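You operate a simulated robot arm through the tools that you are given. There is no shell and no other tool. Be economical: measure what you need, move in short steps, check, and stop when the job is done.

Carry out the task below with a simulated two-armed robot. There is one attempt and no reset: what you move stays moved.

## Task
Fetch the round mirror and stand it on the right end of the store counter. Put the white float on the right end of the blue trolley away on the top shelf of the power unit. Put the teal pad on the right end of the blue trolley away on the top of the side shelf. Open the bottom trolley drawer, take the tin marked "fuses" from the right end of the blue trolley and put it in the inside of the bottom trolley drawer, then shut the drawer. Set the right shutter to ORDER. Shut the middle workbench drawer. Take the blue spark plug on the top of the workbench and put it away on the low shelf of the grey trolley. Any order will do. Set down upright: round mirror, teal pad.
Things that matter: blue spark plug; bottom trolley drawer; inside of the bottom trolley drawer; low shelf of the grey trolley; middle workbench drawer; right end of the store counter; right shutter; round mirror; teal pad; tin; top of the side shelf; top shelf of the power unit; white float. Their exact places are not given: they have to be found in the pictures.

The check looks at the end state, three seconds after you hand in, the way a careful person would. Anything else that was tipped, shoved, dropped, spilled or broken makes it a failure.

## Robot
Two 7-joint arms with two-finger grippers on one trunk, on a base that drives. Base frame: it is fixed to the floor where the robot stands at the start and does not move with it; the origin is under the middle of the robot, x ahead of it, y to its left, z up; the surface under the hand at the start is at about z = 780. Readings come in mm, rad, newtons and seconds.
The left shoulder is at the start at [70, 139, 1205], the right one opposite. With the tool pointing down near the work surface each hand reaches from about 460 to 740 mm from the robot's upright axis, wherever it stands, measured 20 degrees to its own side. Places, roughly: blue spark plug (3x3x9 cm) [-3300, 100, 900]; bottom trolley drawer [-1100, -300, 400]; inside of the bottom trolley drawer [-1100, -300, 300]; low shelf of the grey trolley [4200, -6800, 300]; middle workbench drawer [-3100, 400, 600]; right end of the store counter (38x20 cm) [-200, 1980, 900]; right shutter [100, 1800, 800]; round mirror (5x10x21 cm) [600, -200, 800]; teal pad (5x4x4 cm) [500, -600, 800]; tin [500, -500, 750]; top of the side shelf [-1000, -900, 600]; top shelf of the power unit (31x14 cm) [6220, -7560, 800]; white float [500, -250, 750]. Payload 3.43 kg a hand.
The tool frame of a hand sits at the grasp point between the pads (the TCP): z along the fingers, y along the line on which they close. The tips reach 30 mm beyond it. Largest opening 104 mm; the body of the gripper starts 57 mm behind the TCP.
Orientation is that of the tool frame in the base frame, as a unit quaternion [x, y, z, w]. With the fingers straight down and closing along the base's y, the tool's x points along the base's -x, its y along +y and its z along -z.

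## Interface
- The arms move only by the tool apply_moves. It takes "left_increments", "right_increments" or both (then of equal length, played together; a hand with none holds still); each is one flat list of numbers, 7 for each row, row after row: the turn, a rotation vector about the base's x, y, z in rad, then the shift along the base's x, y, z in mm, then the finger opening in mm, from 0 to 104. In form: [rx, ry, rz, x, y, z, hand, rx, ry, rz, x, y, z, hand, ...]. A call has 1 to 20 rows; each row is the pose to reach, as a shift and turn from the pose commanded when the call began. A row lasts 0.2 s, in which the tool goes at most 50 mm and 0.15 rad; a call with a longer step from one row to the next is refused whole, and so is a gripper value outside its range. A pose out of reach is approached as far as the arm can. The call stops where the force on the tool passes 40 N (or 10 N more than at its start, if that is more) or the arm is blocked; 0.2 s more then pass. The fingers move at their own pace (about 45 mm/s each) and stop on an object; they squeeze with about 31 N. The grip force told is the motor's: it shows also when the fingers shut on nothing. Time passes only in rows, and 0.2 s behind the last, so rows that repeat a pose let the fingers close. It gives the time, the measured TCP pose, the force on the tool (base axes), the opening and the grip force at its end, in the units of the frame above (readings bear some noise), with the torque about the TCP (base axes, N m) and any sound that the robot's microphone picked up.
- Cameras (640 x 400 px; columns grow to the right, rows downward): "scene" is now at [127.8, -38.8, 1430.2]; the picture's right is [-0.45, -0.89, -0.00], its down [-0.54, 0.27, -0.80] and it looks along [0.71, -0.36, -0.60] (base axes); focal length 255 px, centre (320, 200). "left" rides on the left gripper at [67, -18, -90] in its tool frame; the picture's right is [0.25, 0.97, 0.00], its down [-0.73, 0.19, -0.66] and it looks along [-0.64, 0.17, 0.75] (tool axes); focal length 218 px, centre (320, 200). "right" rides on the right gripper at [67, 18, -90] in its tool frame; the picture's right is [-0.25, 0.97, 0.00], its down [-0.73, -0.19, -0.66] and it looks along [-0.64, -0.17, 0.75] (tool axes); focal length 218 px, centre (320, 200).
- get_image(camera): a new picture of that camera. The clock stands still meanwhile.
- move_column(by): slides the trunk up (or, below 0, down) by that many mm; the arms and the scene camera ride with it, the base frame stays. It gives what a move gives, with no picture.
- roll_base(legs): drives the robot by 1 to 6 legs, each [ahead, left, turn to the left] in mm, mm and rad, along the robot's own axes; the way and the turn of a leg run together, so that a leg with both is an arc; at most 1500 mm and 3.142 rad a leg. The arms and the cameras ride along, it lands a little off, and it stops where it bumps. It gives what a move gives.
- head_to(pan, tilt): turns the head with the scene camera to pan (to the left, within 1.501 rad either way) and tilt (down, from -0.506 to 1.204), counted from straight ahead of the robot. It gives what a move gives.
- locate(camera, pixels): for up to 12 pixels [column, row] of the newest picture of that camera ("zoom" is the newest enlarged one), the place [x, y, z] in the base frame of the surface seen there, good to about 2 mm. The clock stands still meanwhile.
- inspect(camera, box): a new picture of the part [left, top, right, bottom] of that camera's present view, enlarged. The clock stands still meanwhile.
- hand_in(): hands the job in; it is judged then, once.

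Go step by step. Measure first, check grasps and placings, and put right what went wrong. The budget is 138 turns and 164 pictures, counting those below and the enlarged ones. Unless the task says otherwise, let go and move clear before handing in.

The tools are called as a command line: name --argument value ..., lists and objects as JSON in quotes. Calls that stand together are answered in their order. apply_moves: Moves the arms, as the interface text tells. Its arguments: {"type":"object","properties":{"left_increments":{"type":"array","items":{"type":"number"}},"right_increments":{"type":"array","items":{"type":"number"}}},"required":[]} The other tools are called the same way: move_column (by) slides the trunk up or down; roll_base (legs) drives the base; head_to (pan, tilt) turns the head that bears the scene camera; get_image (camera) takes a picture; locate (camera, pixels) gives the place of the surface under pixels of a picture; inspect (camera, box) takes an enlarged picture of a part of a camera's view; hand_in () hands the job in.

At the start:

```text
time_s: 0.0
left_tool_pos: [511.7, -44.4, 1202.5]
left_orientation: [0.0, 1.0, 0.0, 0.0]
left_ft_force: [0.4, 0.3, 0.8]
left_moment: [-0.01, 0.02, -0.01]
left_finger_gap: 103.9
left_grasp_force: 0.1
right_tool_pos: [342.4, -512.5, 1111.4]
right_orientation: [0.0, 1.0, 0.0, 0.001]
right_ft_force: [0.2, -0.2, -0.1]
right_moment: [0.02, -0.02, 0.0]
right_finger_gap: 104.2
right_grasp_force: 0.1
trunk travel left (down, up): [-700.0, 240.0]
robot x, y, heading: [-1.8, 1.2, 0.006]
head pan, tilt: [-0.466, 0.648]
```

scene: 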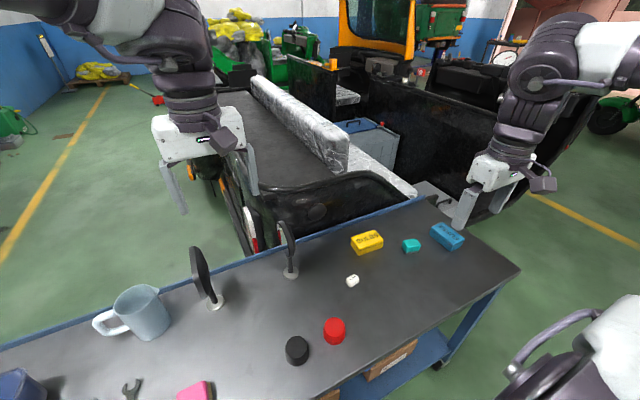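
right: 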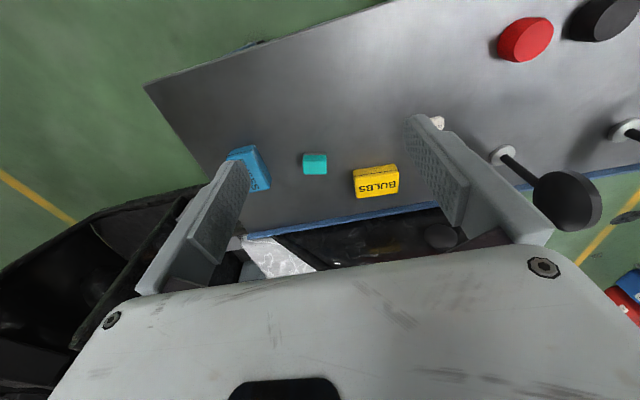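
left: 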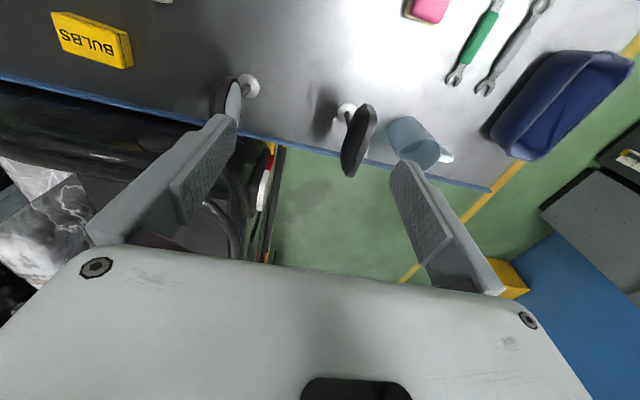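

The scene picture shows a blue trolley with two mirrors (about (200,280) and (288,250)), a yellow tin marked BULBS, a teal pad (411,245), a blue tin (447,236) and a white thing (352,280). I will enlarge to tell them apart and measure.

inspect --camera "scene" --box '[320, 200, 520, 325]'

inspect --camera "scene" --box '[160, 200, 340, 312]'

locate --camera "scene" --pixels '[[214, 303], [203, 275], [291, 273], [288, 245], [352, 279], [411, 243], [447, 234], [367, 240], [518, 270], [410, 195], [335, 324], [297, 340]]'

```text
3.20 times, centred on (420, 262) of scene
```

zoom: 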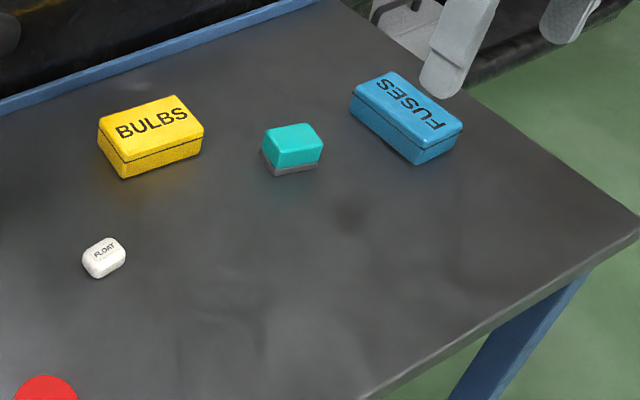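

```text
3.56 times, centred on (250, 256) of scene
```

zoom: 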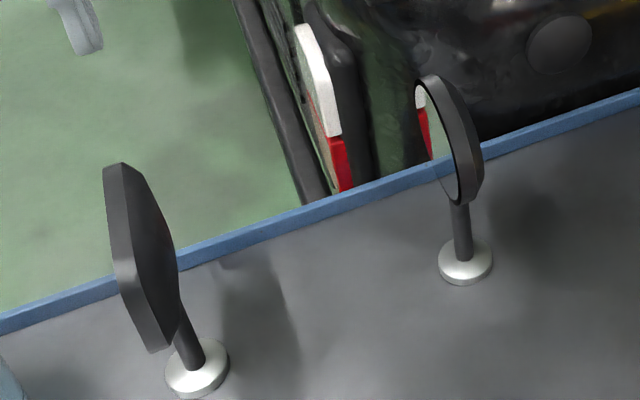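

```text
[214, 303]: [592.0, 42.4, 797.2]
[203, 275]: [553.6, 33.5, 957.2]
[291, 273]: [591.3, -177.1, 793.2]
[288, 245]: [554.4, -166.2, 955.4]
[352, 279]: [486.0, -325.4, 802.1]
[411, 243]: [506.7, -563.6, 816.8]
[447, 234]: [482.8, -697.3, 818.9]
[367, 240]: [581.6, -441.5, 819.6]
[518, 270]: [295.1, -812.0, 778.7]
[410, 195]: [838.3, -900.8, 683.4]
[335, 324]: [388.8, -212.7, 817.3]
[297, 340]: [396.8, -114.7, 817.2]
```

The round mirror is the one at (291,273) → base [591,-177]; the left one is angular. The FUSES tin, teal pad and float are clear. I will measure the corners of tin and pad and look around with the head.

inspect --camera "scene" --box '[390, 210, 486, 270]'

inspect --camera "right" --box '[220, 110, 460, 260]'

head_to --pan 1.5 --tilt 0.4

get_image --camera "scene"

head_to --pan -1.5 --tilt 0.4

get_image --camera "scene"

```text
6.67 times, centred on (438, 240) of scene
```

zoom: 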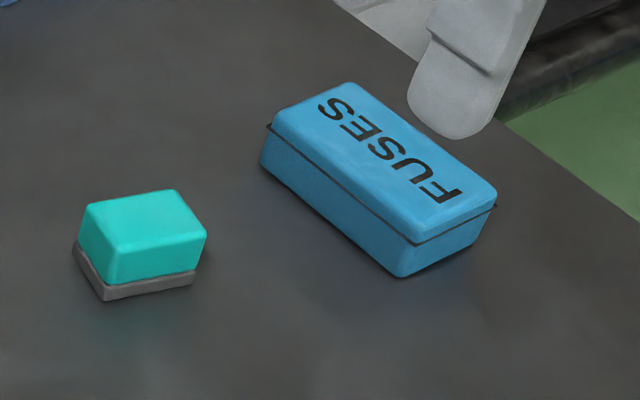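

```text
2.67 times, centred on (340, 185) of right
```

zoom: 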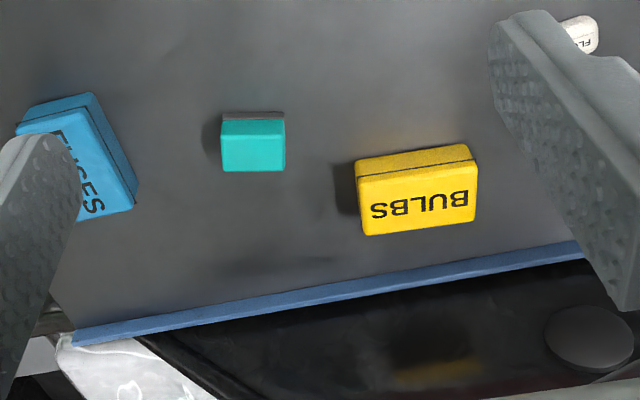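

```text
time_s: 1.9
left_tool_pos: [511.0, -44.9, 1202.7]
left_orientation: [0.0, 1.0, -0.001, 0.0]
left_ft_force: [-0.3, 0.5, 0.4]
left_moment: [0.03, 0.0, 0.02]
left_finger_gap: 104.4
left_grasp_force: 0.0
right_tool_pos: [340.7, -513.0, 1111.3]
right_orientation: [0.0, 1.0, 0.0, 0.0]
right_ft_force: [0.5, 0.2, -0.3]
right_moment: [-0.02, 0.03, 0.0]
right_finger_gap: 104.0
right_grasp_force: 0.1
trunk travel left (down, up): [-700.0, 240.0]
robot x, y, heading: [-0.5, 4.8, -0.0]
head pan, tilt: [1.499, 0.4]
```

```text
156 pictures are left
```

scene: 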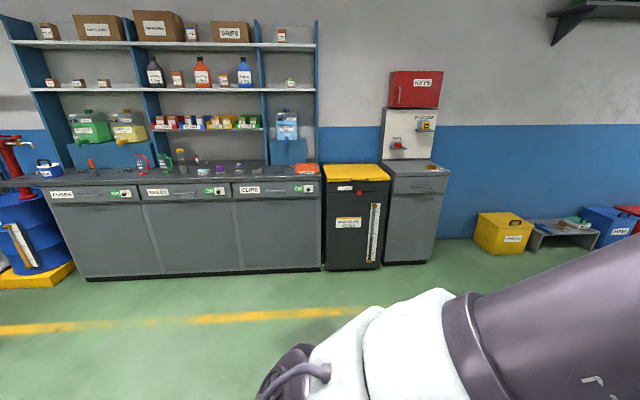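

```text
time_s: 4.5
left_tool_pos: [511.1, -45.3, 1203.0]
left_orientation: [0.0, 1.0, 0.0, -0.001]
left_ft_force: [-0.8, -0.6, 0.1]
left_moment: [0.0, -0.01, 0.03]
left_finger_gap: 103.7
left_grasp_force: 0.1
right_tool_pos: [340.3, -513.1, 1111.6]
right_orientation: [0.0, 1.0, 0.0, 0.001]
right_ft_force: [0.6, 1.1, 0.3]
right_moment: [-0.03, 0.03, -0.03]
right_finger_gap: 103.9
right_grasp_force: 0.0
trunk travel left (down, up): [-700.0, 240.0]
robot x, y, heading: [2.9, -1.7, 0.004]
head pan, tilt: [-1.499, 0.4]
```

```text
155 pictures are left
```

scene: 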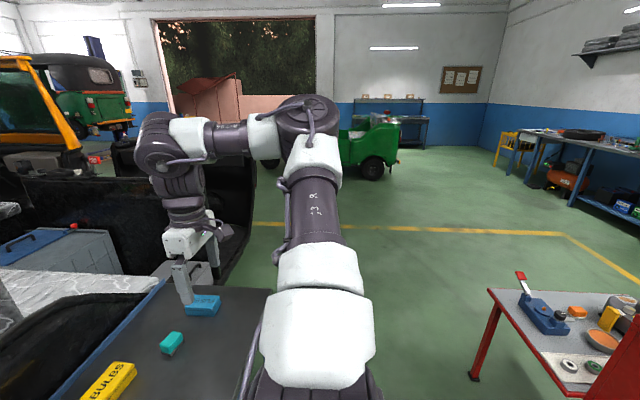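

The counter with shutters is on the left wall; robot's right shows other benches. I look down at the trolley's right end again and locate tin and pad corners.

head_to --pan -0.9 --tilt 0.9

inspect --camera "scene" --box '[200, 60, 440, 210]'

get_image --camera "right"

locate --camera "right" --pixels '[[304, 158], [325, 158], [325, 172], [304, 172], [246, 150], [256, 150], [268, 185]]'

```text
time_s: 5.5
left_tool_pos: [511.2, -44.9, 1203.1]
left_orientation: [0.0, 1.0, 0.0, 0.0]
left_ft_force: [1.2, 0.8, 0.8]
left_moment: [-0.06, -0.02, 0.02]
left_finger_gap: 104.1
left_grasp_force: 0.0
right_tool_pos: [341.0, -513.1, 1111.9]
right_orientation: [0.0, 1.0, 0.0, 0.0]
right_ft_force: [-0.3, -0.4, -0.7]
right_moment: [0.0, -0.02, -0.02]
right_finger_gap: 104.1
right_grasp_force: 0.0
trunk travel left (down, up): [-700.0, 240.0]
robot x, y, heading: [0.9, 2.3, -0.001]
head pan, tilt: [-0.901, 0.901]
```

```text
2.67 times, centred on (320, 135) of scene
```

zoom: 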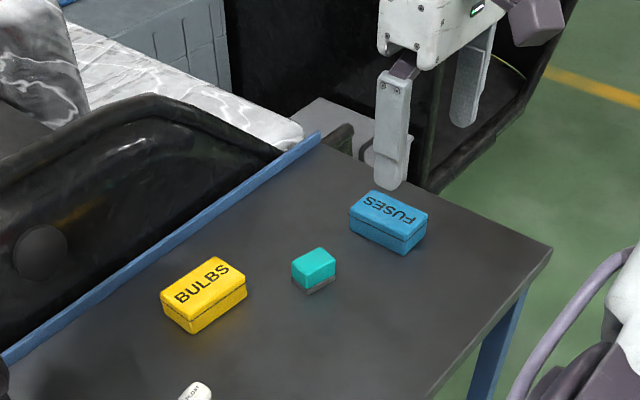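

```text
153 pictures are left
```

right: 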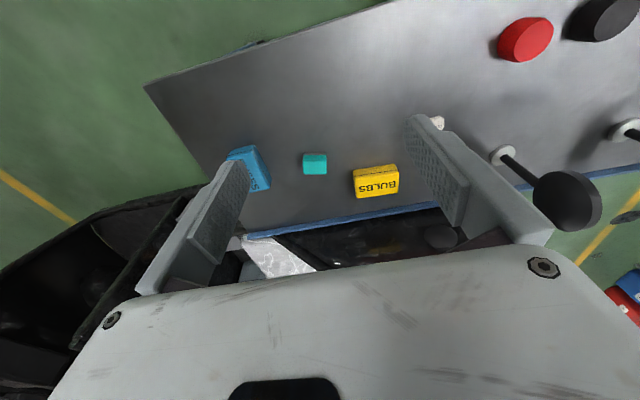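

```text
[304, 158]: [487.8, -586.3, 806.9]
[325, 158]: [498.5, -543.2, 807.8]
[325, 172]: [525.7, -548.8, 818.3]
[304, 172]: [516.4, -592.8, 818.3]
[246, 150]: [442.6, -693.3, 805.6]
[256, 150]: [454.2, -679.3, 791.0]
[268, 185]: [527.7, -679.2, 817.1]
```

locate --camera "zoom" --pixels '[[374, 194], [425, 213], [405, 236], [353, 212], [389, 213], [316, 250], [332, 260], [312, 279], [295, 266], [312, 266], [193, 391], [204, 387]]'

get_image --camera "scene"

```text
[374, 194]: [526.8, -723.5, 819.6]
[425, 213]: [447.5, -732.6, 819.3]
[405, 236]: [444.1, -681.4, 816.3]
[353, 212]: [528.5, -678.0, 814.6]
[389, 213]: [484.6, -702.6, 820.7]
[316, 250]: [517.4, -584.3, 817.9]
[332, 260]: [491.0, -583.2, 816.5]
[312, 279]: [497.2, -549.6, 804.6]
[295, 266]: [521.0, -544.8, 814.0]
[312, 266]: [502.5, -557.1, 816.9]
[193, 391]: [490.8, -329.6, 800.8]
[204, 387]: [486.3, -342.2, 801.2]
```

```text
152 pictures are left
```

scene: 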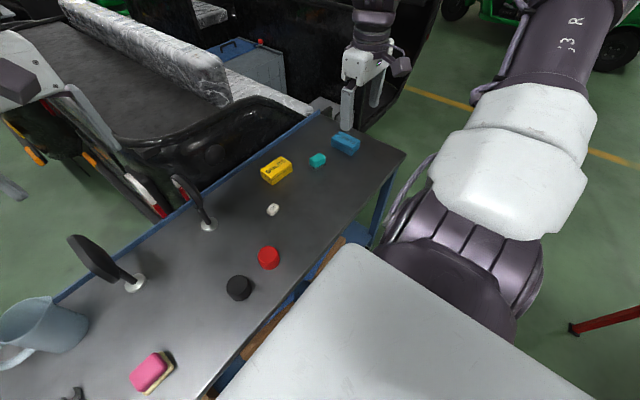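

Tin centre ≈ (486,-704), long axis nearly along x; pad centre ≈ (506,-567). To reach both I need the robot further right; check what stands there (red bench foot at (575,328)) and the trolley's near edge.

locate --camera "scene" --pixels '[[575, 328], [637, 308], [405, 153], [205, 393], [373, 230], [345, 245], [395, 240], [278, 215]]'

head_to --pan -1.5 --tilt 0.9

get_image --camera "scene"

```text
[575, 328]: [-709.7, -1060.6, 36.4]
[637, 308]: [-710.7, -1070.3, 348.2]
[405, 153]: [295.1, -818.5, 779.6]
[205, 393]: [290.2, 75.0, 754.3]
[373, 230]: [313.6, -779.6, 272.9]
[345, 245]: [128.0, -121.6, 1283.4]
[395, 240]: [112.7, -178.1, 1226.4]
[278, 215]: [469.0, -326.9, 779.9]
```

```text
time_s: 6.5
left_tool_pos: [512.0, -46.4, 1202.4]
left_orientation: [0.0, 1.0, 0.0, 0.0]
left_ft_force: [-0.1, 0.4, 0.7]
left_moment: [-0.03, 0.0, -0.03]
left_finger_gap: 103.8
left_grasp_force: 0.0
right_tool_pos: [341.4, -512.4, 1111.4]
right_orientation: [0.0, 1.0, 0.0, 0.0]
right_ft_force: [-0.1, 0.8, 0.1]
right_moment: [-0.02, 0.03, 0.05]
right_finger_gap: 104.2
right_grasp_force: 0.1
trunk travel left (down, up): [-700.0, 240.0]
robot x, y, heading: [1.0, -0.4, -0.001]
head pan, tilt: [-1.499, 0.901]
```

```text
151 pictures are left
```

scene: 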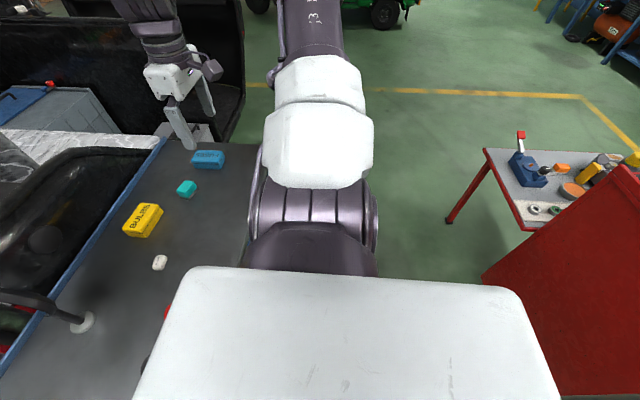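

Red tool trolley with side shelf stands behind to the right (its leg at x≈-710), the aisle is free. I draw the right hand inward for a slim outline and drive right 620 mm.

apply_moves --right_increments '[0, 0, 0, 0, 50, 0, 104, 0, 0, 0, 0, 100, 0, 104, 0, 0, 0, 10, 150, 0, 104, 0, 0, 0, 20, 200, 0, 104, 0, 0, 0, 30, 250, 0, 104, 0, 0, 0, 40, 280, 0, 104]' --left_increments '[0, 0, 0, 0, 50, 0, 104, 0, 0, 0, 0, 100, 0, 104, 0, 0, 0, 0, 150, 0, 104, 0, 0, 0, 0, 180, 0, 104, 0, 0, 0, 0, 180, 0, 104, 0, 0, 0, 0, 180, 0, 104]'

roll_base --legs '[[0, -620, 0]]'

head_to --pan 0 --tilt 0.9

get_image --camera "scene"

```text
refused: row 3 steps farther than a row can; nothing moved
```

```text
time_s: 9.9
left_tool_pos: [507.7, -651.4, 1203.1]
left_orientation: [0.006, 1.0, 0.0, -0.001]
left_ft_force: [-0.4, -0.2, 0.6]
left_moment: [0.0, 0.03, 0.03]
left_finger_gap: 103.9
left_grasp_force: 0.1
right_tool_pos: [331.8, -1117.7, 1111.7]
right_orientation: [0.005, 1.0, -0.001, 0.001]
right_ft_force: [-0.7, 0.1, 0.2]
right_moment: [0.01, -0.03, 0.01]
right_finger_gap: 104.0
right_grasp_force: 0.0
trunk travel left (down, up): [-700.0, 240.0]
robot x, y, heading: [-4.4, -601.3, -0.01]
head pan, tilt: [-1.499, 0.901]
```

```text
time_s: 11.5
left_tool_pos: [507.0, -652.0, 1202.2]
left_orientation: [0.005, 1.0, 0.0, 0.0]
left_ft_force: [0.2, 0.2, 0.4]
left_moment: [-0.01, 0.02, 0.0]
left_finger_gap: 104.0
left_grasp_force: 0.0
right_tool_pos: [332.7, -1119.1, 1111.0]
right_orientation: [0.005, 1.0, 0.0, 0.0]
right_ft_force: [1.0, -0.9, 0.4]
right_moment: [0.0, -0.03, 0.02]
right_finger_gap: 104.1
right_grasp_force: 0.0
trunk travel left (down, up): [-700.0, 240.0]
robot x, y, heading: [-3.4, -601.8, -0.015]
head pan, tilt: [0.0, 0.901]
```

```text
150 pictures are left
```

scene: 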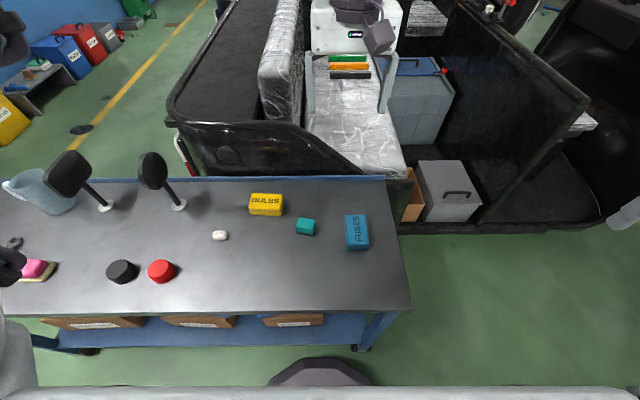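

At the trolley's right end now: tin at (357,232), pad at (305,226). Zoom to get corners precisely.

inspect --camera "scene" --box '[280, 195, 392, 265]'

```text
5.71 times, centred on (336, 230) of scene
```

zoom: 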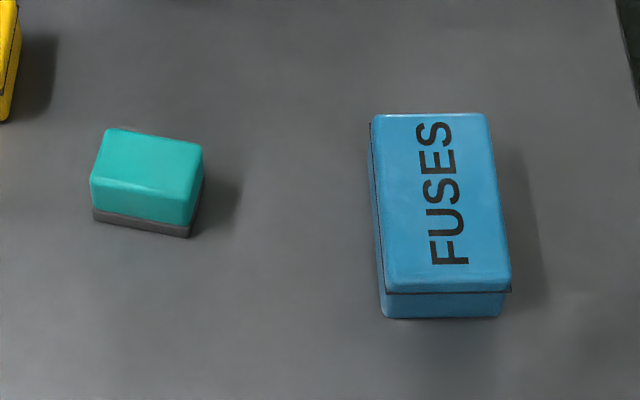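

locate --camera "zoom" --pixels '[[376, 119], [484, 118], [504, 272], [392, 276], [113, 135], [198, 149], [187, 190], [96, 178], [145, 160], [140, 218]]'

```text
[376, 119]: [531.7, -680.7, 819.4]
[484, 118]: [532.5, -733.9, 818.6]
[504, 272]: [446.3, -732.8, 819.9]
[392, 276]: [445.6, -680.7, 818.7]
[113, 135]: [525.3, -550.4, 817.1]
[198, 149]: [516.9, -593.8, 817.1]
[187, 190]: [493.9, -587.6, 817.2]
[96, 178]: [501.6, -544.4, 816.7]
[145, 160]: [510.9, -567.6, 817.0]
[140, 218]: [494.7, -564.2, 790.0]
```

Tin centre (489,-707), aligned with x; pad centre (509,-569), yaw ≈ -0.19. Move the left hand aside and the right hand above the tin.

apply_moves --right_increments '[0, 0, 0, 17.3, 45.8, 0, 104, 0, 0, 0, 34.6, 91.6, 0, 104, 0, 0, 0, 51.9, 137.4, 0, 104, 0, 0, 0, 69.2, 183.2, 0, 104, 0, 0, 0, 86.5, 229, 0, 104, 0, 0, 0, 103.8, 274.8, 0, 104, 0, 0, 0, 121.1, 320.6, 0, 104, 0, 0, 0, 138.4, 366.4, 0, 104, 0, 0, 0, 155.7, 412, 0, 104, 0, 0, 0.01, 155.7, 412, -50, 104, 0, 0, 0.01, 155.7, 412, -100, 104, 0, 0, 0.01, 155.7, 412, -150, 104, 0, 0, 0.01, 155.7, 412, -200, 104, 0, 0, 0.01, 155.7, 412, -200, 104]' --left_increments '[0, 0, 0, 0, 45, 0, 104, 0, 0, 0, 0, 90, 0, 104, 0, 0, 0, 0, 135, 0, 104, 0, 0, 0, 0, 180, 0, 104, 0, 0, 0, 0, 200, 0, 104, 0, 0, 0, 0, 200, 0, 104, 0, 0, 0, 0, 200, 0, 104, 0, 0, 0, 0, 200, 0, 104, 0, 0, 0, 0, 200, 0, 104, 0, 0, 0, 0, 200, 0, 104, 0, 0, 0, 0, 200, 0, 104, 0, 0, 0, 0, 200, 0, 104, 0, 0, 0, 0, 200, 0, 104, 0, 0, 0, 0, 200, 0, 104]'

get_image --camera "right"

```text
time_s: 14.5
left_tool_pos: [455.6, -521.6, 1182.7]
left_orientation: [0.004, 1.0, 0.0, 0.001]
left_ft_force: [-0.2, 0.9, -0.2]
left_moment: [-0.02, -0.03, -0.02]
left_finger_gap: 104.1
left_grasp_force: 0.1
left hand out of reach, approached as far as the arm can: row 2, 3, 4, 5, 6, 7, 8, 9, 10, 11, 12, 13, 14
right_tool_pos: [436.5, -791.7, 959.4]
right_orientation: [0.0, 1.0, 0.001, 0.001]
right_ft_force: [0.3, 0.6, -0.4]
right_moment: [0.01, 0.02, 0.01]
right_finger_gap: 104.1
right_grasp_force: 0.1
right hand out of reach, approached as far as the arm can: row 8, 9, 10, 11, 12, 13, 14
trunk travel left (down, up): [-700.0, 240.0]
robot x, y, heading: [-1.5, -600.8, -0.01]
head pan, tilt: [0.0, 0.901]
```

```text
148 pictures are left
```

right: 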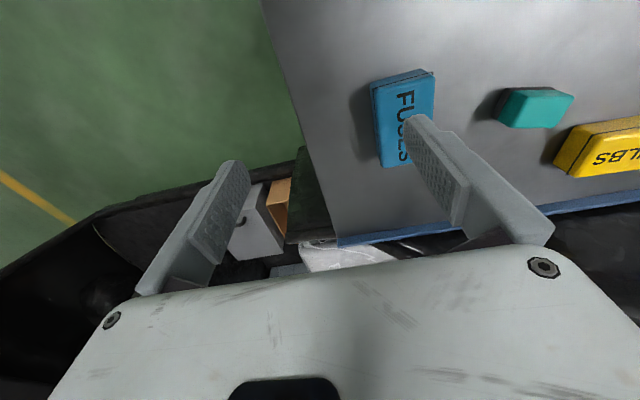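

Both hands stopped short (too close-in at that height). I try smaller moves from here at the lower height.

apply_moves --right_increments '[0, 0, 0, 15, 25, -30, 104, 0, 0, 0, 30, 50, -45, 104, 0, 0, 0, 52, 84, -50, 104, 0, 0, 0, 52, 84, -50, 104]'

```text
time_s: 15.5
left_tool_pos: [455.8, -521.1, 1184.6]
left_orientation: [0.004, 1.0, 0.0, 0.0]
left_ft_force: [0.6, -0.6, 0.2]
left_moment: [0.02, 0.03, 0.02]
left_finger_gap: 104.0
left_grasp_force: 0.0
right_tool_pos: [436.2, -797.7, 948.6]
right_orientation: [0.001, 1.0, 0.0, 0.001]
right_ft_force: [0.5, 0.2, -0.5]
right_moment: [-0.01, -0.02, -0.01]
right_finger_gap: 104.1
right_grasp_force: 0.0
right hand out of reach, approached as far as the arm can: row 1, 2, 3, 4
trunk travel left (down, up): [-700.0, 240.0]
robot x, y, heading: [-3.0, -600.2, -0.01]
head pan, tilt: [0.0, 0.901]
```

Right hand seems near a joint limit close-in; its natural zone is 20° to its side. I'll move the hand outward there first to learn the commanded reference, then shift the base instead.

apply_moves --right_increments '[0, 0, 0, 30, 0, 0, 104, 0, 0, 0, 70, 0, 0, 104, 0, 0, 0, 110, 0, 0, 104, 0, 0, 0, 120, 0, 0, 104]'

roll_base --legs '[[-70, 100, 0.01]]'

```text
time_s: 16.5
left_tool_pos: [456.9, -521.3, 1185.1]
left_orientation: [0.004, 1.0, -0.001, 0.0]
left_ft_force: [0.4, -0.2, 0.2]
left_moment: [0.02, -0.02, -0.01]
left_finger_gap: 104.3
left_grasp_force: 0.0
right_tool_pos: [513.2, -837.4, 968.7]
right_orientation: [0.002, 1.0, 0.001, 0.001]
right_ft_force: [0.1, 0.1, -1.2]
right_moment: [-0.01, -0.01, -0.05]
right_finger_gap: 103.9
right_grasp_force: 0.1
right hand out of reach, approached as far as the arm can: row 1, 2, 3, 4
trunk travel left (down, up): [-700.0, 240.0]
robot x, y, heading: [-4.5, -602.3, -0.014]
head pan, tilt: [0.0, 0.901]
```

```text
time_s: 17.8
left_tool_pos: [387.7, -417.3, 1182.9]
left_orientation: [-0.001, 1.0, 0.0, -0.001]
left_ft_force: [-0.1, -0.4, 0.2]
left_moment: [0.03, 0.0, 0.02]
left_finger_gap: 103.8
left_grasp_force: 0.0
right_tool_pos: [447.5, -730.7, 968.2]
right_orientation: [-0.005, 1.0, 0.002, 0.002]
right_ft_force: [0.1, 0.0, -0.1]
right_moment: [-0.02, -0.01, 0.01]
right_finger_gap: 104.0
right_grasp_force: 0.1
trunk travel left (down, up): [-700.0, 240.0]
robot x, y, heading: [-74.7, -499.5, 0.002]
head pan, tilt: [0.0, 0.901]
```

apply_moves --right_increments '[0, 0, 0, 0, 0, -30, 104, 0, 0, 0, 0, 0, -60, 104, 0, 0, 0, 0, 0, -60, 104]'

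```text
time_s: 18.6
left_tool_pos: [385.7, -414.2, 1183.7]
left_orientation: [-0.001, 1.0, 0.0, 0.001]
left_ft_force: [0.4, -0.6, 0.3]
left_moment: [-0.02, 0.0, -0.02]
left_finger_gap: 104.0
left_grasp_force: 0.1
right_tool_pos: [431.0, -742.4, 922.1]
right_orientation: [-0.005, 1.0, 0.001, 0.002]
right_ft_force: [0.1, -0.1, -0.5]
right_moment: [-0.01, 0.0, -0.02]
right_finger_gap: 103.9
right_grasp_force: 0.0
right hand out of reach, approached as far as the arm can: row 1, 2, 3
trunk travel left (down, up): [-700.0, 240.0]
robot x, y, heading: [-73.4, -501.1, -0.003]
head pan, tilt: [0.0, 0.901]
```

The arm appears stuck in an awkward posture. I back it out toward its start side, then lower before coming in.

apply_moves --right_increments '[0, 0, 0, 0, -40, 20, 104, 0, 0, 0, 0, -80, 40, 104, 0, 0, 0, 0, -120, 60, 104, 0, 0, 0, 0, -160, 60, 104, 0, 0, 0, 0, -200, 60, 104, 0, 0, 0, 0, -200, 60, 104]'

get_image --camera "right"

```text
time_s: 20.0
left_tool_pos: [386.2, -414.0, 1183.3]
left_orientation: [-0.001, 1.0, 0.0, 0.001]
left_ft_force: [0.3, -1.0, -0.4]
left_moment: [0.02, -0.01, 0.0]
left_finger_gap: 103.7
left_grasp_force: 0.0
right_tool_pos: [430.8, -943.6, 983.0]
right_orientation: [-0.006, 1.0, 0.001, 0.0]
right_ft_force: [0.6, 0.1, 0.2]
right_moment: [0.01, 0.04, -0.01]
right_finger_gap: 104.1
right_grasp_force: 0.1
trunk travel left (down, up): [-700.0, 240.0]
robot x, y, heading: [-72.9, -496.3, -0.003]
head pan, tilt: [0.0, 0.901]
```

```text
147 pictures are left
```

right: 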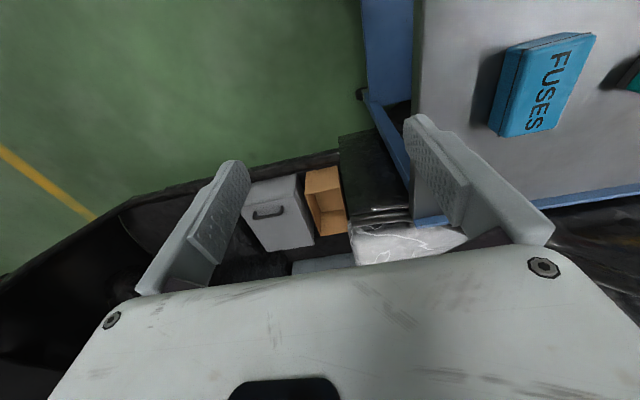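

That move was exact, so commands start from the reached pose. Now lower, then come in toward the tin.

apply_moves --right_increments '[0, 0, 0, 20, 0, -40, 104, 0, 0, 0, 40, 0, -80, 104, 0, 0, 0, 58, 20, -95, 104, 0, 0, 0, 58, 65, -95, 104, 0, 0, 0, 58, 110, -95, 104, 0, 0, 0, 58, 155, -95, 104, 0, 0, 0, 58, 200, -95, 104, 0, 0, 0, 58, 237, -95, 104, 0, 0, 0, 58, 237, -95, 104]'

```text
time_s: 22.0
left_tool_pos: [386.6, -414.9, 1184.2]
left_orientation: [-0.001, 1.0, 0.0, -0.001]
left_ft_force: [0.4, -0.7, 0.0]
left_moment: [-0.02, 0.02, 0.02]
left_finger_gap: 103.9
left_grasp_force: 0.2
right_tool_pos: [444.3, -755.2, 924.0]
right_orientation: [-0.006, 1.0, 0.001, 0.002]
right_ft_force: [-0.6, 2.0, 0.6]
right_moment: [-0.02, -0.03, -0.01]
right_finger_gap: 104.1
right_grasp_force: 0.0
right hand out of reach, approached as far as the arm can: row 3, 4, 5, 6, 7, 8, 9
trunk travel left (down, up): [-700.0, 240.0]
robot x, y, heading: [-72.4, -500.1, 0.002]
head pan, tilt: [0.0, 0.901]
```

Still stopping short at the same place; let me see the arm's posture.

head_to --pan -0.6 --tilt 0.6

get_image --camera "scene"

```text
time_s: 23.0
left_tool_pos: [386.4, -414.3, 1184.1]
left_orientation: [-0.001, 1.0, 0.0, 0.0]
left_ft_force: [-0.6, 0.5, -0.6]
left_moment: [-0.02, 0.0, 0.0]
left_finger_gap: 104.0
left_grasp_force: 0.0
right_tool_pos: [445.1, -755.9, 925.5]
right_orientation: [-0.005, 1.0, 0.001, 0.002]
right_ft_force: [1.8, 0.8, 0.5]
right_moment: [0.02, -0.01, -0.02]
right_finger_gap: 104.2
right_grasp_force: 0.1
trunk travel left (down, up): [-700.0, 240.0]
robot x, y, heading: [-73.5, -501.2, 0.003]
head pan, tilt: [-0.6, 0.6]
```

```text
146 pictures are left
```

scene: 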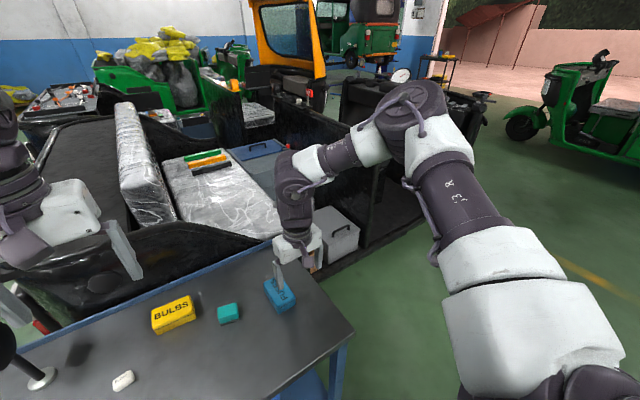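

The arm is fine but folded to the right; simplest is to let the base carry the hand over the tin, since fingers (tips at 895) clear the tin top (819).

roll_base --legs '[[44, 49, 0]]'

apply_moves --right_increments '[0, 0, 0, 0, 0, -30, 104, 0, 0, 0, 0, 0, -50, 104]'

get_image --camera "right"

```text
time_s: 23.9
left_tool_pos: [428.9, -371.6, 1185.2]
left_orientation: [0.0, 1.0, 0.001, 0.002]
left_ft_force: [-0.4, -0.5, -0.1]
left_moment: [0.03, 0.01, 0.01]
left_finger_gap: 104.1
left_grasp_force: 0.0
right_tool_pos: [486.8, -710.1, 926.0]
right_orientation: [-0.004, 1.0, 0.003, 0.003]
right_ft_force: [0.5, -0.6, 0.4]
right_moment: [0.02, 0.01, 0.0]
right_finger_gap: 104.0
right_grasp_force: 0.0
trunk travel left (down, up): [-700.0, 240.0]
robot x, y, heading: [-28.3, -450.6, -0.003]
head pan, tilt: [-0.6, 0.6]
```

```text
time_s: 24.6
left_tool_pos: [430.3, -370.5, 1184.3]
left_orientation: [0.0, 1.0, 0.001, 0.0]
left_ft_force: [-0.6, 0.0, 0.5]
left_moment: [0.01, 0.0, -0.02]
left_finger_gap: 103.9
left_grasp_force: 0.0
right_tool_pos: [473.7, -724.3, 893.9]
right_orientation: [-0.004, 1.0, 0.002, 0.001]
right_ft_force: [-0.6, -0.8, 1.0]
right_moment: [-0.02, 0.0, 0.01]
right_finger_gap: 103.8
right_grasp_force: 0.1
right hand out of reach, approached as far as the arm can: row 1, 2
trunk travel left (down, up): [-700.0, 240.0]
robot x, y, heading: [-32.9, -454.2, -0.006]
head pan, tilt: [-0.6, 0.6]
```

```text
145 pictures are left
```

right: 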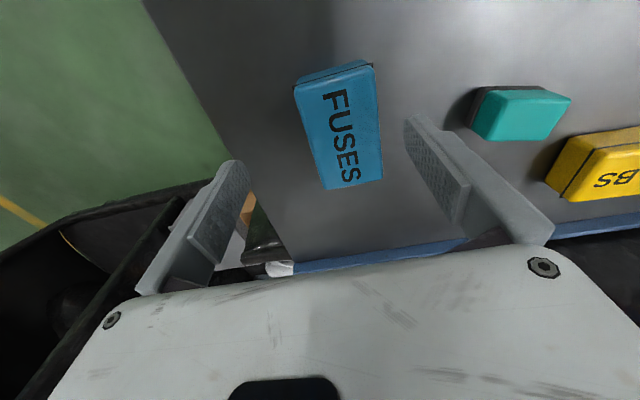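

Descending slides the hand back: a joint limit, perhaps the wrist yaw. Test by turning the hand.

apply_moves --right_increments '[0, 0, 0.14, 0, 0, 10, 104, 0, 0, 0.28, 0, 0, 10, 104, 0, 0, 0.4, 0, 0, 10, 104, 0, 0, 0.4, 10, 10, 0, 104, 0, 0, 0.4, 15, 15, -20, 104]'

apply_moves --right_increments '[0, 0, -0.14, 0, 0, 10, 104, 0, 0, -0.28, 0, 0, 10, 104, 0, 0, -0.42, 0, 0, 10, 104, 0, 0, -0.56, 0, 0, 10, 104, 0, 0, -0.7, 0, 0, 10, 104, 0, 0, -0.8, 0, 0, 10, 104, 0, 0, -0.8, 15, 15, 0, 104, 0, 0, -0.8, 15, 15, -10, 104]'

```text
time_s: 25.8
left_tool_pos: [429.6, -368.7, 1184.3]
left_orientation: [-0.001, 1.0, 0.0, 0.001]
left_ft_force: [1.0, 0.1, 0.3]
left_moment: [0.02, 0.02, 0.01]
left_finger_gap: 104.2
left_grasp_force: 0.2
right_tool_pos: [472.8, -724.6, 892.5]
right_orientation: [-0.203, 0.979, 0.002, 0.002]
right_ft_force: [0.4, -0.5, -0.6]
right_moment: [-0.02, -0.01, 0.01]
right_finger_gap: 104.2
right_grasp_force: 0.1
right hand out of reach, approached as far as the arm can: row 4, 5
trunk travel left (down, up): [-700.0, 240.0]
robot x, y, heading: [-27.0, -450.0, -0.001]
head pan, tilt: [-0.6, 0.6]
```

```text
time_s: 27.6
left_tool_pos: [430.3, -369.4, 1184.5]
left_orientation: [0.0, 1.0, 0.0, 0.002]
left_ft_force: [-0.4, 0.5, 0.8]
left_moment: [0.01, 0.0, -0.01]
left_finger_gap: 104.0
left_grasp_force: 0.0
right_tool_pos: [492.8, -734.6, 906.7]
right_orientation: [0.193, 0.981, 0.002, 0.0]
right_ft_force: [-0.1, -0.1, -0.1]
right_moment: [0.01, 0.0, 0.0]
right_finger_gap: 104.1
right_grasp_force: 0.0
right hand out of reach, approached as far as the arm can: row 6, 7, 8
trunk travel left (down, up): [-700.0, 240.0]
robot x, y, heading: [-25.4, -457.2, -0.003]
head pan, tilt: [-0.6, 0.6]
```

Yaw isn't the limit. New idea: raise the trunk so the hand can go to its natural low zone (≈ 425 mm below the shoulder) freely above the table, then lower hand by the column. First back out and square up.

move_column --by 150

apply_moves --right_increments '[0, 0, 0.13, 0, -45, 0, 104, 0, 0, 0.26, 0, -90, 0, 104, 0, 0, 0.388, 0, -135, 0, 104, 0, 0, 0.388, 0, -165, -30, 104, 0, 0, 0.388, 10, -165, -75, 104, 0, 0, 0.388, 10, -165, -115, 104, 0, 0, 0.388, 10, -120, -115, 104, 0, 0, 0.388, 20, -75, -115, 104, 0, 0, 0.388, 30, -30, -115, 104, 0, 0, 0.388, 40, 0, -115, 104, 0, 0, 0.388, 40, 30, -115, 104]'

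```text
time_s: 29.3
left_tool_pos: [429.9, -369.0, 1333.0]
left_orientation: [0.0, 1.0, -0.001, 0.001]
left_ft_force: [-0.1, -0.5, 0.4]
left_moment: [0.01, 0.02, 0.03]
left_finger_gap: 103.9
left_grasp_force: 0.0
right_tool_pos: [492.5, -733.7, 1055.2]
right_orientation: [0.194, 0.981, 0.001, 0.001]
right_ft_force: [0.2, 0.3, 0.2]
right_moment: [-0.03, 0.02, -0.01]
right_finger_gap: 104.1
right_grasp_force: 0.0
trunk travel left (down, up): [-850.0, 90.0]
robot x, y, heading: [-26.7, -452.1, 0.0]
head pan, tilt: [-0.6, 0.6]
```

```text
time_s: 31.7
left_tool_pos: [430.5, -368.0, 1333.6]
left_orientation: [0.0, 1.0, -0.001, 0.001]
left_ft_force: [-0.3, 0.3, 0.1]
left_moment: [0.01, -0.01, 0.01]
left_finger_gap: 104.3
left_grasp_force: 0.1
right_tool_pos: [477.8, -763.9, 1017.3]
right_orientation: [0.0, 1.0, 0.002, 0.001]
right_ft_force: [0.0, 0.6, -0.1]
right_moment: [0.0, 0.0, 0.01]
right_finger_gap: 103.8
right_grasp_force: 0.1
right hand out of reach, approached as far as the arm can: row 5, 6, 7, 8, 9, 10, 11
trunk travel left (down, up): [-850.0, 90.0]
robot x, y, heading: [-28.4, -456.9, 0.001]
head pan, tilt: [-0.6, 0.6]
```

Still limited downward from this posture. I go back to the start-like posture and try a different route: down first, then forward and in.

apply_moves --right_increments '[0, 0, 0, -20, -25, 30, 104, 0, 0, 0, -40, -50, 60, 104, 0, 0, 0, -60, -75, 90, 104, 0, 0, 0, -80, -100, 120, 104, 0, 0, 0, -100, -125, 150, 104, 0, 0, 0, -120, -150, 180, 104, 0, 0, 0, -140, -175, 210, 104, 0, 0, 0, -164, -203, 240, 104, 0, 0, 0, -164, -203, 190, 104, 0, 0, 0, -164, -203, 140, 104, 0, 0, 0, -164, -203, 90, 104, 0, 0, 0, -164, -203, 40, 104, 0, 0, 0, -164, -203, -10, 104, 0, 0, 0, -164, -203, -60, 104]'

get_image --camera "scene"

```text
time_s: 34.7
left_tool_pos: [432.0, -370.0, 1333.5]
left_orientation: [0.0, 1.0, -0.001, 0.0]
left_ft_force: [0.1, -0.4, -0.2]
left_moment: [0.02, -0.02, -0.05]
left_finger_gap: 103.9
left_grasp_force: 0.1
right_tool_pos: [310.3, -960.6, 959.5]
right_orientation: [0.001, 1.0, 0.001, 0.002]
right_ft_force: [-0.5, 0.4, -0.1]
right_moment: [0.0, 0.01, -0.01]
right_finger_gap: 104.2
right_grasp_force: 0.0
trunk travel left (down, up): [-850.0, 90.0]
robot x, y, heading: [-29.7, -453.6, 0.002]
head pan, tilt: [-0.6, 0.6]
```

```text
144 pictures are left
```

scene: 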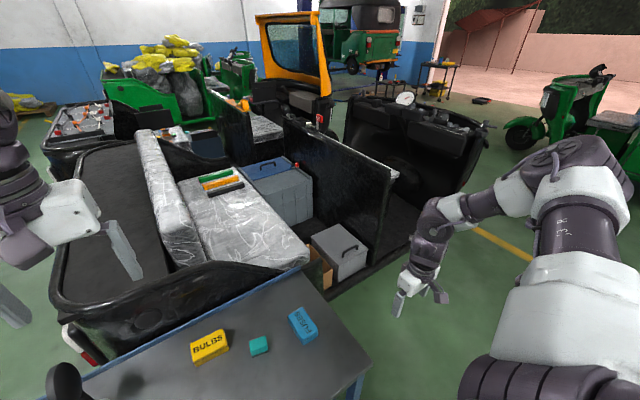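

Down worked by this route. Now swing along an arc at constant radius.

apply_moves --right_increments '[0, 0, 0, 28, 23, 0, 104, 0, 0, 0, 56, 46, 0, 104, 0, 0, 0, 84, 68, 0, 104, 0, 0, 0, 108, 95, 0, 104, 0, 0, 0, 132, 121, 0, 104, 0, 0, 0, 154, 148, 0, 104, 0, 0, 0, 172, 178, 0, 104, 0, 0, 0, 190, 209, 0, 104, 0, 0, 0, 208, 240, 0, 104, 0, 0, 0, 220, 269, 0, 104, 0, 0, 0, 232, 298, 0, 104]'

```text
time_s: 37.1
left_tool_pos: [430.0, -368.9, 1334.8]
left_orientation: [0.0, 1.0, 0.0, 0.001]
left_ft_force: [-0.8, 0.0, 0.5]
left_moment: [0.01, 0.01, 0.03]
left_finger_gap: 103.9
left_grasp_force: 0.1
right_tool_pos: [475.9, -729.6, 1039.6]
right_orientation: [0.002, 1.0, 0.002, 0.001]
right_ft_force: [0.2, 0.8, -0.2]
right_moment: [0.0, -0.04, 0.01]
right_finger_gap: 103.9
right_grasp_force: 0.0
right hand out of reach, approached as far as the arm can: row 5, 6, 7, 8, 9, 10, 11
trunk travel left (down, up): [-850.0, 90.0]
robot x, y, heading: [-30.0, -454.1, -0.005]
head pan, tilt: [-0.6, 0.6]
```

Stuck again when swinging inward, though the target lies in the stated zone: wrong elbow branch. Let me measure the present arm posture.

get_image --camera "scene"

head_to --pan 0.5 --tilt 0.4

get_image --camera "scene"

```text
143 pictures are left
```

scene: 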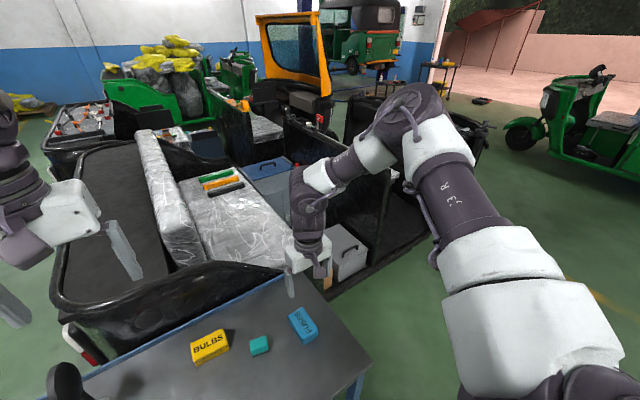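

```text
time_s: 38.4
left_tool_pos: [429.8, -367.6, 1335.3]
left_orientation: [0.001, 1.0, 0.001, 0.001]
left_ft_force: [-0.1, 0.1, -0.6]
left_moment: [-0.02, -0.01, 0.03]
left_finger_gap: 104.1
left_grasp_force: 0.1
right_tool_pos: [477.2, -730.9, 1040.6]
right_orientation: [0.001, 1.0, 0.002, 0.001]
right_ft_force: [-0.5, -0.3, -0.5]
right_moment: [0.02, -0.01, -0.01]
right_finger_gap: 103.8
right_grasp_force: 0.0
trunk travel left (down, up): [-850.0, 90.0]
robot x, y, heading: [-28.1, -451.9, -0.003]
head pan, tilt: [0.499, 0.4]
```

```text
142 pictures are left
```

scene: 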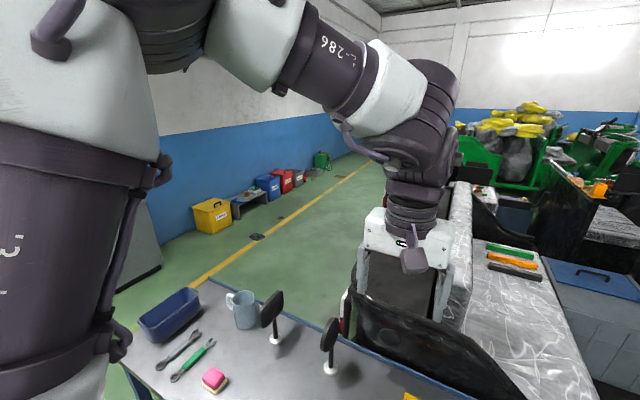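

Before falling back on turning the base, one more test: same low height but larger radius (~685 mm) for the inward swing.

apply_moves --right_increments '[0, 0, 0, -20, -34, -20, 104, 0, 0, 0, -40, -68, -40, 104, 0, 0, 0, -60, -102, -60, 104, 0, 0, 0, -80, -136, -80, 104, 0, 0, 0, -55, -170, -80, 104, 0, 0, 0, -25, -204, -80, 104, 0, 0, 0, 5, -174, -80, 104, 0, 0, 0, 35, -144, -80, 104, 0, 0, 0, 60, -110, -80, 104, 0, 0, 0, 85, -74, -80, 104, 0, 0, 0, 100, -39, -80, 104, 0, 0, 0, 115, -4, -80, 104]'

```text
time_s: 41.0
left_tool_pos: [430.6, -367.8, 1334.5]
left_orientation: [0.0, 1.0, 0.0, 0.001]
left_ft_force: [-0.9, -0.2, 0.6]
left_moment: [0.0, -0.01, -0.01]
left_finger_gap: 104.1
left_grasp_force: 0.1
right_tool_pos: [507.5, -777.3, 1038.4]
right_orientation: [0.001, 1.0, 0.002, 0.001]
right_ft_force: [0.8, 1.2, 0.4]
right_moment: [-0.02, -0.02, 0.02]
right_finger_gap: 103.8
right_grasp_force: 0.2
right hand out of reach, approached as far as the arm can: row 5, 6, 7, 8, 9, 10, 11, 12
trunk travel left (down, up): [-850.0, 90.0]
robot x, y, heading: [-28.2, -452.8, -0.0]
head pan, tilt: [0.499, 0.4]
```

The reachable pocket for this arm is about 600 mm out, ~50° to its side. I'll work there and turn the base so the target sits in it: hand to robot-relative (385,-460), then base to (-89,-546) turned +0.6.

apply_moves --right_increments '[0, 0, 0, -30, -27, 0, 104, 0, 0, 0, -60, -54, 0, 104, 0, 0, 0, -90, -81, -10, 104, 0, 0, 0, -120, -108, -20, 104, 0, 0, 0, -150, -136, -28, 104, 0, 0, -0.15, -150, -136, -28, 104, 0, 0, -0.3, -150, -136, -28, 104, 0, 0, -0.45, -150, -136, -28, 104, 0, 0, -0.6, -150, -136, -28, 104]'

roll_base --legs '[[-61, -93, 0], [0, 0, 0.6]]'

```text
time_s: 43.0
left_tool_pos: [430.3, -368.7, 1334.1]
left_orientation: [0.0, 1.0, -0.001, 0.001]
left_ft_force: [0.3, -0.3, 0.3]
left_moment: [0.03, 0.01, -0.01]
left_finger_gap: 103.9
left_grasp_force: 0.0
right_tool_pos: [360.0, -914.8, 1007.0]
right_orientation: [0.297, 0.955, 0.001, 0.001]
right_ft_force: [-0.8, -0.1, -0.2]
right_moment: [-0.03, -0.02, -0.01]
right_finger_gap: 103.9
right_grasp_force: 0.1
trunk travel left (down, up): [-850.0, 90.0]
robot x, y, heading: [-28.7, -451.9, -0.0]
head pan, tilt: [0.499, 0.4]
```

```text
time_s: 45.9
left_tool_pos: [244.0, -222.5, 1333.0]
left_orientation: [-0.293, 0.956, 0.0, 0.0]
left_ft_force: [-0.1, 0.0, 0.3]
left_moment: [-0.01, -0.04, 0.0]
left_finger_gap: 104.0
left_grasp_force: 0.0
right_tool_pos: [490.5, -715.1, 1006.5]
right_orientation: [0.004, 1.0, 0.001, 0.001]
right_ft_force: [0.5, -0.6, 0.4]
right_moment: [0.04, 0.03, 0.01]
right_finger_gap: 104.0
right_grasp_force: 0.0
trunk travel left (down, up): [-850.0, 90.0]
robot x, y, heading: [-91.3, -550.1, 0.59]
head pan, tilt: [0.499, 0.4]
```

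The hand is over the tin at (490,-715). Correct 8 mm, lower the column 150 and look.

apply_moves --right_increments '[0, 0, 0.008, -1.5, 8, 0, 104, 0, 0, 0.008, -1.5, 8, 0, 104]'

move_column --by -140

get_image --camera "right"

```text
time_s: 46.5
left_tool_pos: [242.8, -222.3, 1333.8]
left_orientation: [-0.293, 0.956, 0.001, 0.001]
left_ft_force: [-0.4, 0.4, 0.9]
left_moment: [0.05, -0.01, -0.03]
left_finger_gap: 103.8
left_grasp_force: 0.0
right_tool_pos: [488.2, -706.2, 1006.9]
right_orientation: [0.0, 1.0, 0.001, 0.001]
right_ft_force: [-0.6, 0.8, 0.9]
right_moment: [0.01, 0.02, 0.0]
right_finger_gap: 104.0
right_grasp_force: 0.0
trunk travel left (down, up): [-850.0, 90.0]
robot x, y, heading: [-92.5, -552.8, 0.595]
head pan, tilt: [0.499, 0.4]
```

```text
time_s: 48.1
left_tool_pos: [243.8, -221.6, 1195.0]
left_orientation: [-0.294, 0.956, 0.0, 0.001]
left_ft_force: [-0.3, 1.1, -0.9]
left_moment: [-0.04, 0.02, 0.02]
left_finger_gap: 103.9
left_grasp_force: 0.0
right_tool_pos: [488.4, -704.8, 866.7]
right_orientation: [0.0, 1.0, 0.003, 0.002]
right_ft_force: [-1.0, -0.2, 0.6]
right_moment: [-0.02, 0.0, -0.02]
right_finger_gap: 104.2
right_grasp_force: 0.0
trunk travel left (down, up): [-710.0, 230.0]
robot x, y, heading: [-88.2, -549.3, 0.593]
head pan, tilt: [0.499, 0.4]
```

```text
141 pictures are left
```

right: 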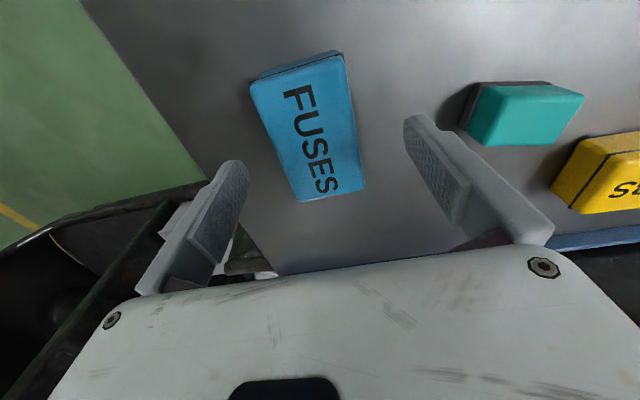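

Well lined up. Lower 51 mm by the column, close, and lift.

move_column --by -51

apply_moves --right_increments '[0, 0, 0, 0, 0, 0, 60, 0, 0, 0, 0, 0, 0, 45, 0, 0, 0, 0, 0, 0, 30, 0, 0, 0, 0, 0, 0, 30, 0, 0, 0, 0, 0, 0, 30]'

move_column --by 91

get_image --camera "right"

```text
time_s: 49.0
left_tool_pos: [243.7, -221.4, 1145.1]
left_orientation: [-0.293, 0.956, 0.0, 0.001]
left_ft_force: [-0.1, 1.0, -0.2]
left_moment: [0.01, 0.0, -0.02]
left_finger_gap: 104.0
left_grasp_force: 0.1
right_tool_pos: [487.8, -705.9, 818.8]
right_orientation: [-0.001, 1.0, -0.001, 0.001]
right_ft_force: [-3.0, 0.3, 9.8]
right_moment: [-0.36, 0.24, -0.13]
right_finger_gap: 103.4
right_grasp_force: 0.0
trunk travel left (down, up): [-661.0, 279.0]
robot x, y, heading: [-89.4, -547.4, 0.597]
head pan, tilt: [0.499, 0.4]
stopped: the force on the tool passed its limit at 46 N (the readings are from after the stop); the commanded pose is now the measured one
```

```text
time_s: 50.2
left_tool_pos: [244.2, -221.4, 1144.8]
left_orientation: [-0.292, 0.957, 0.0, 0.0]
left_ft_force: [-0.1, 0.4, -0.2]
left_moment: [0.0, 0.0, 0.0]
left_finger_gap: 104.1
left_grasp_force: 0.1
right_tool_pos: [490.2, -704.8, 819.1]
right_orientation: [-0.001, 1.0, 0.0, 0.002]
right_ft_force: [-0.4, -0.6, 0.4]
right_moment: [-0.08, 0.01, -0.03]
right_finger_gap: 57.4
right_grasp_force: 31.1
trunk travel left (down, up): [-661.0, 279.0]
robot x, y, heading: [-88.3, -545.9, 0.59]
head pan, tilt: [0.499, 0.4]
```

```text
time_s: 51.4
left_tool_pos: [243.2, -220.9, 1235.0]
left_orientation: [-0.293, 0.956, 0.0, 0.0]
left_ft_force: [-0.5, 0.2, -0.3]
left_moment: [0.0, 0.02, -0.02]
left_finger_gap: 104.0
left_grasp_force: 0.0
right_tool_pos: [488.6, -705.9, 909.5]
right_orientation: [-0.001, 1.0, 0.001, 0.001]
right_ft_force: [-0.8, -0.4, -2.2]
right_moment: [0.03, 0.01, 0.06]
right_finger_gap: 57.3
right_grasp_force: 30.4
trunk travel left (down, up): [-752.0, 188.0]
robot x, y, heading: [-89.5, -551.0, 0.592]
head pan, tilt: [0.499, 0.4]
```

```text
140 pictures are left
```

right: 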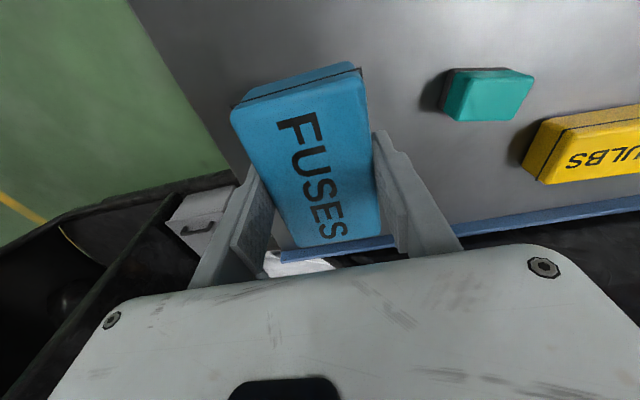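

Tin held (opening 57, grip 30 N; note: table contact came at TCP≈818). Now bring the left hand to its mirrored working pocket, turned +0.41 for the pad.

apply_moves --left_increments '[0, 0, 0, -36.6, 30.6, -8.1, 104, 0, 0, 0, -73.2, 61.2, -16.2, 104, 0, 0, 0, -109.8, 91.8, -24.3, 104, 0, 0, 0, -146.4, 122.4, -32.4, 104, 0, 0, 0, -183, 153, -40.5, 104, 0, 0, 0, -219.6, 183.6, -48.6, 104, 0, 0, 0, -256.2, 214.2, -56.7, 104, 0, 0, 0, -292.8, 244.8, -64.8, 104, 0, 0, 0, -329.4, 275, -73, 104, 0, 0, 0.1, -319, 274, -115, 104, 0, 0, 0.2, -309, 272, -157, 104, 0, 0, 0.3, -299, 271, -199, 104, 0, 0, 0.41, -289, 269, -241, 104, 0, 0, 0.41, -279, 268, -283, 104, 0, 0, 0.41, -270, 267, -323, 104]'

```text
time_s: 54.6
left_tool_pos: [1.5, -99.6, 951.4]
left_orientation: [-0.489, 0.872, 0.01, 0.002]
left_ft_force: [0.6, 1.3, 0.7]
left_moment: [-0.03, 0.0, 0.03]
left_finger_gap: 104.2
left_grasp_force: 0.2
left hand out of reach, approached as far as the arm can: row 1, 2, 3, 4, 5, 6, 7, 8, 9, 10, 11, 12, 13, 14, 15
right_tool_pos: [490.1, -705.2, 909.7]
right_orientation: [0.0, 1.0, 0.0, 0.0]
right_ft_force: [1.0, 0.5, -1.0]
right_moment: [-0.06, 0.05, 0.0]
right_finger_gap: 57.0
right_grasp_force: 31.3
trunk travel left (down, up): [-752.0, 188.0]
robot x, y, heading: [-86.3, -547.3, 0.594]
head pan, tilt: [0.499, 0.4]
```

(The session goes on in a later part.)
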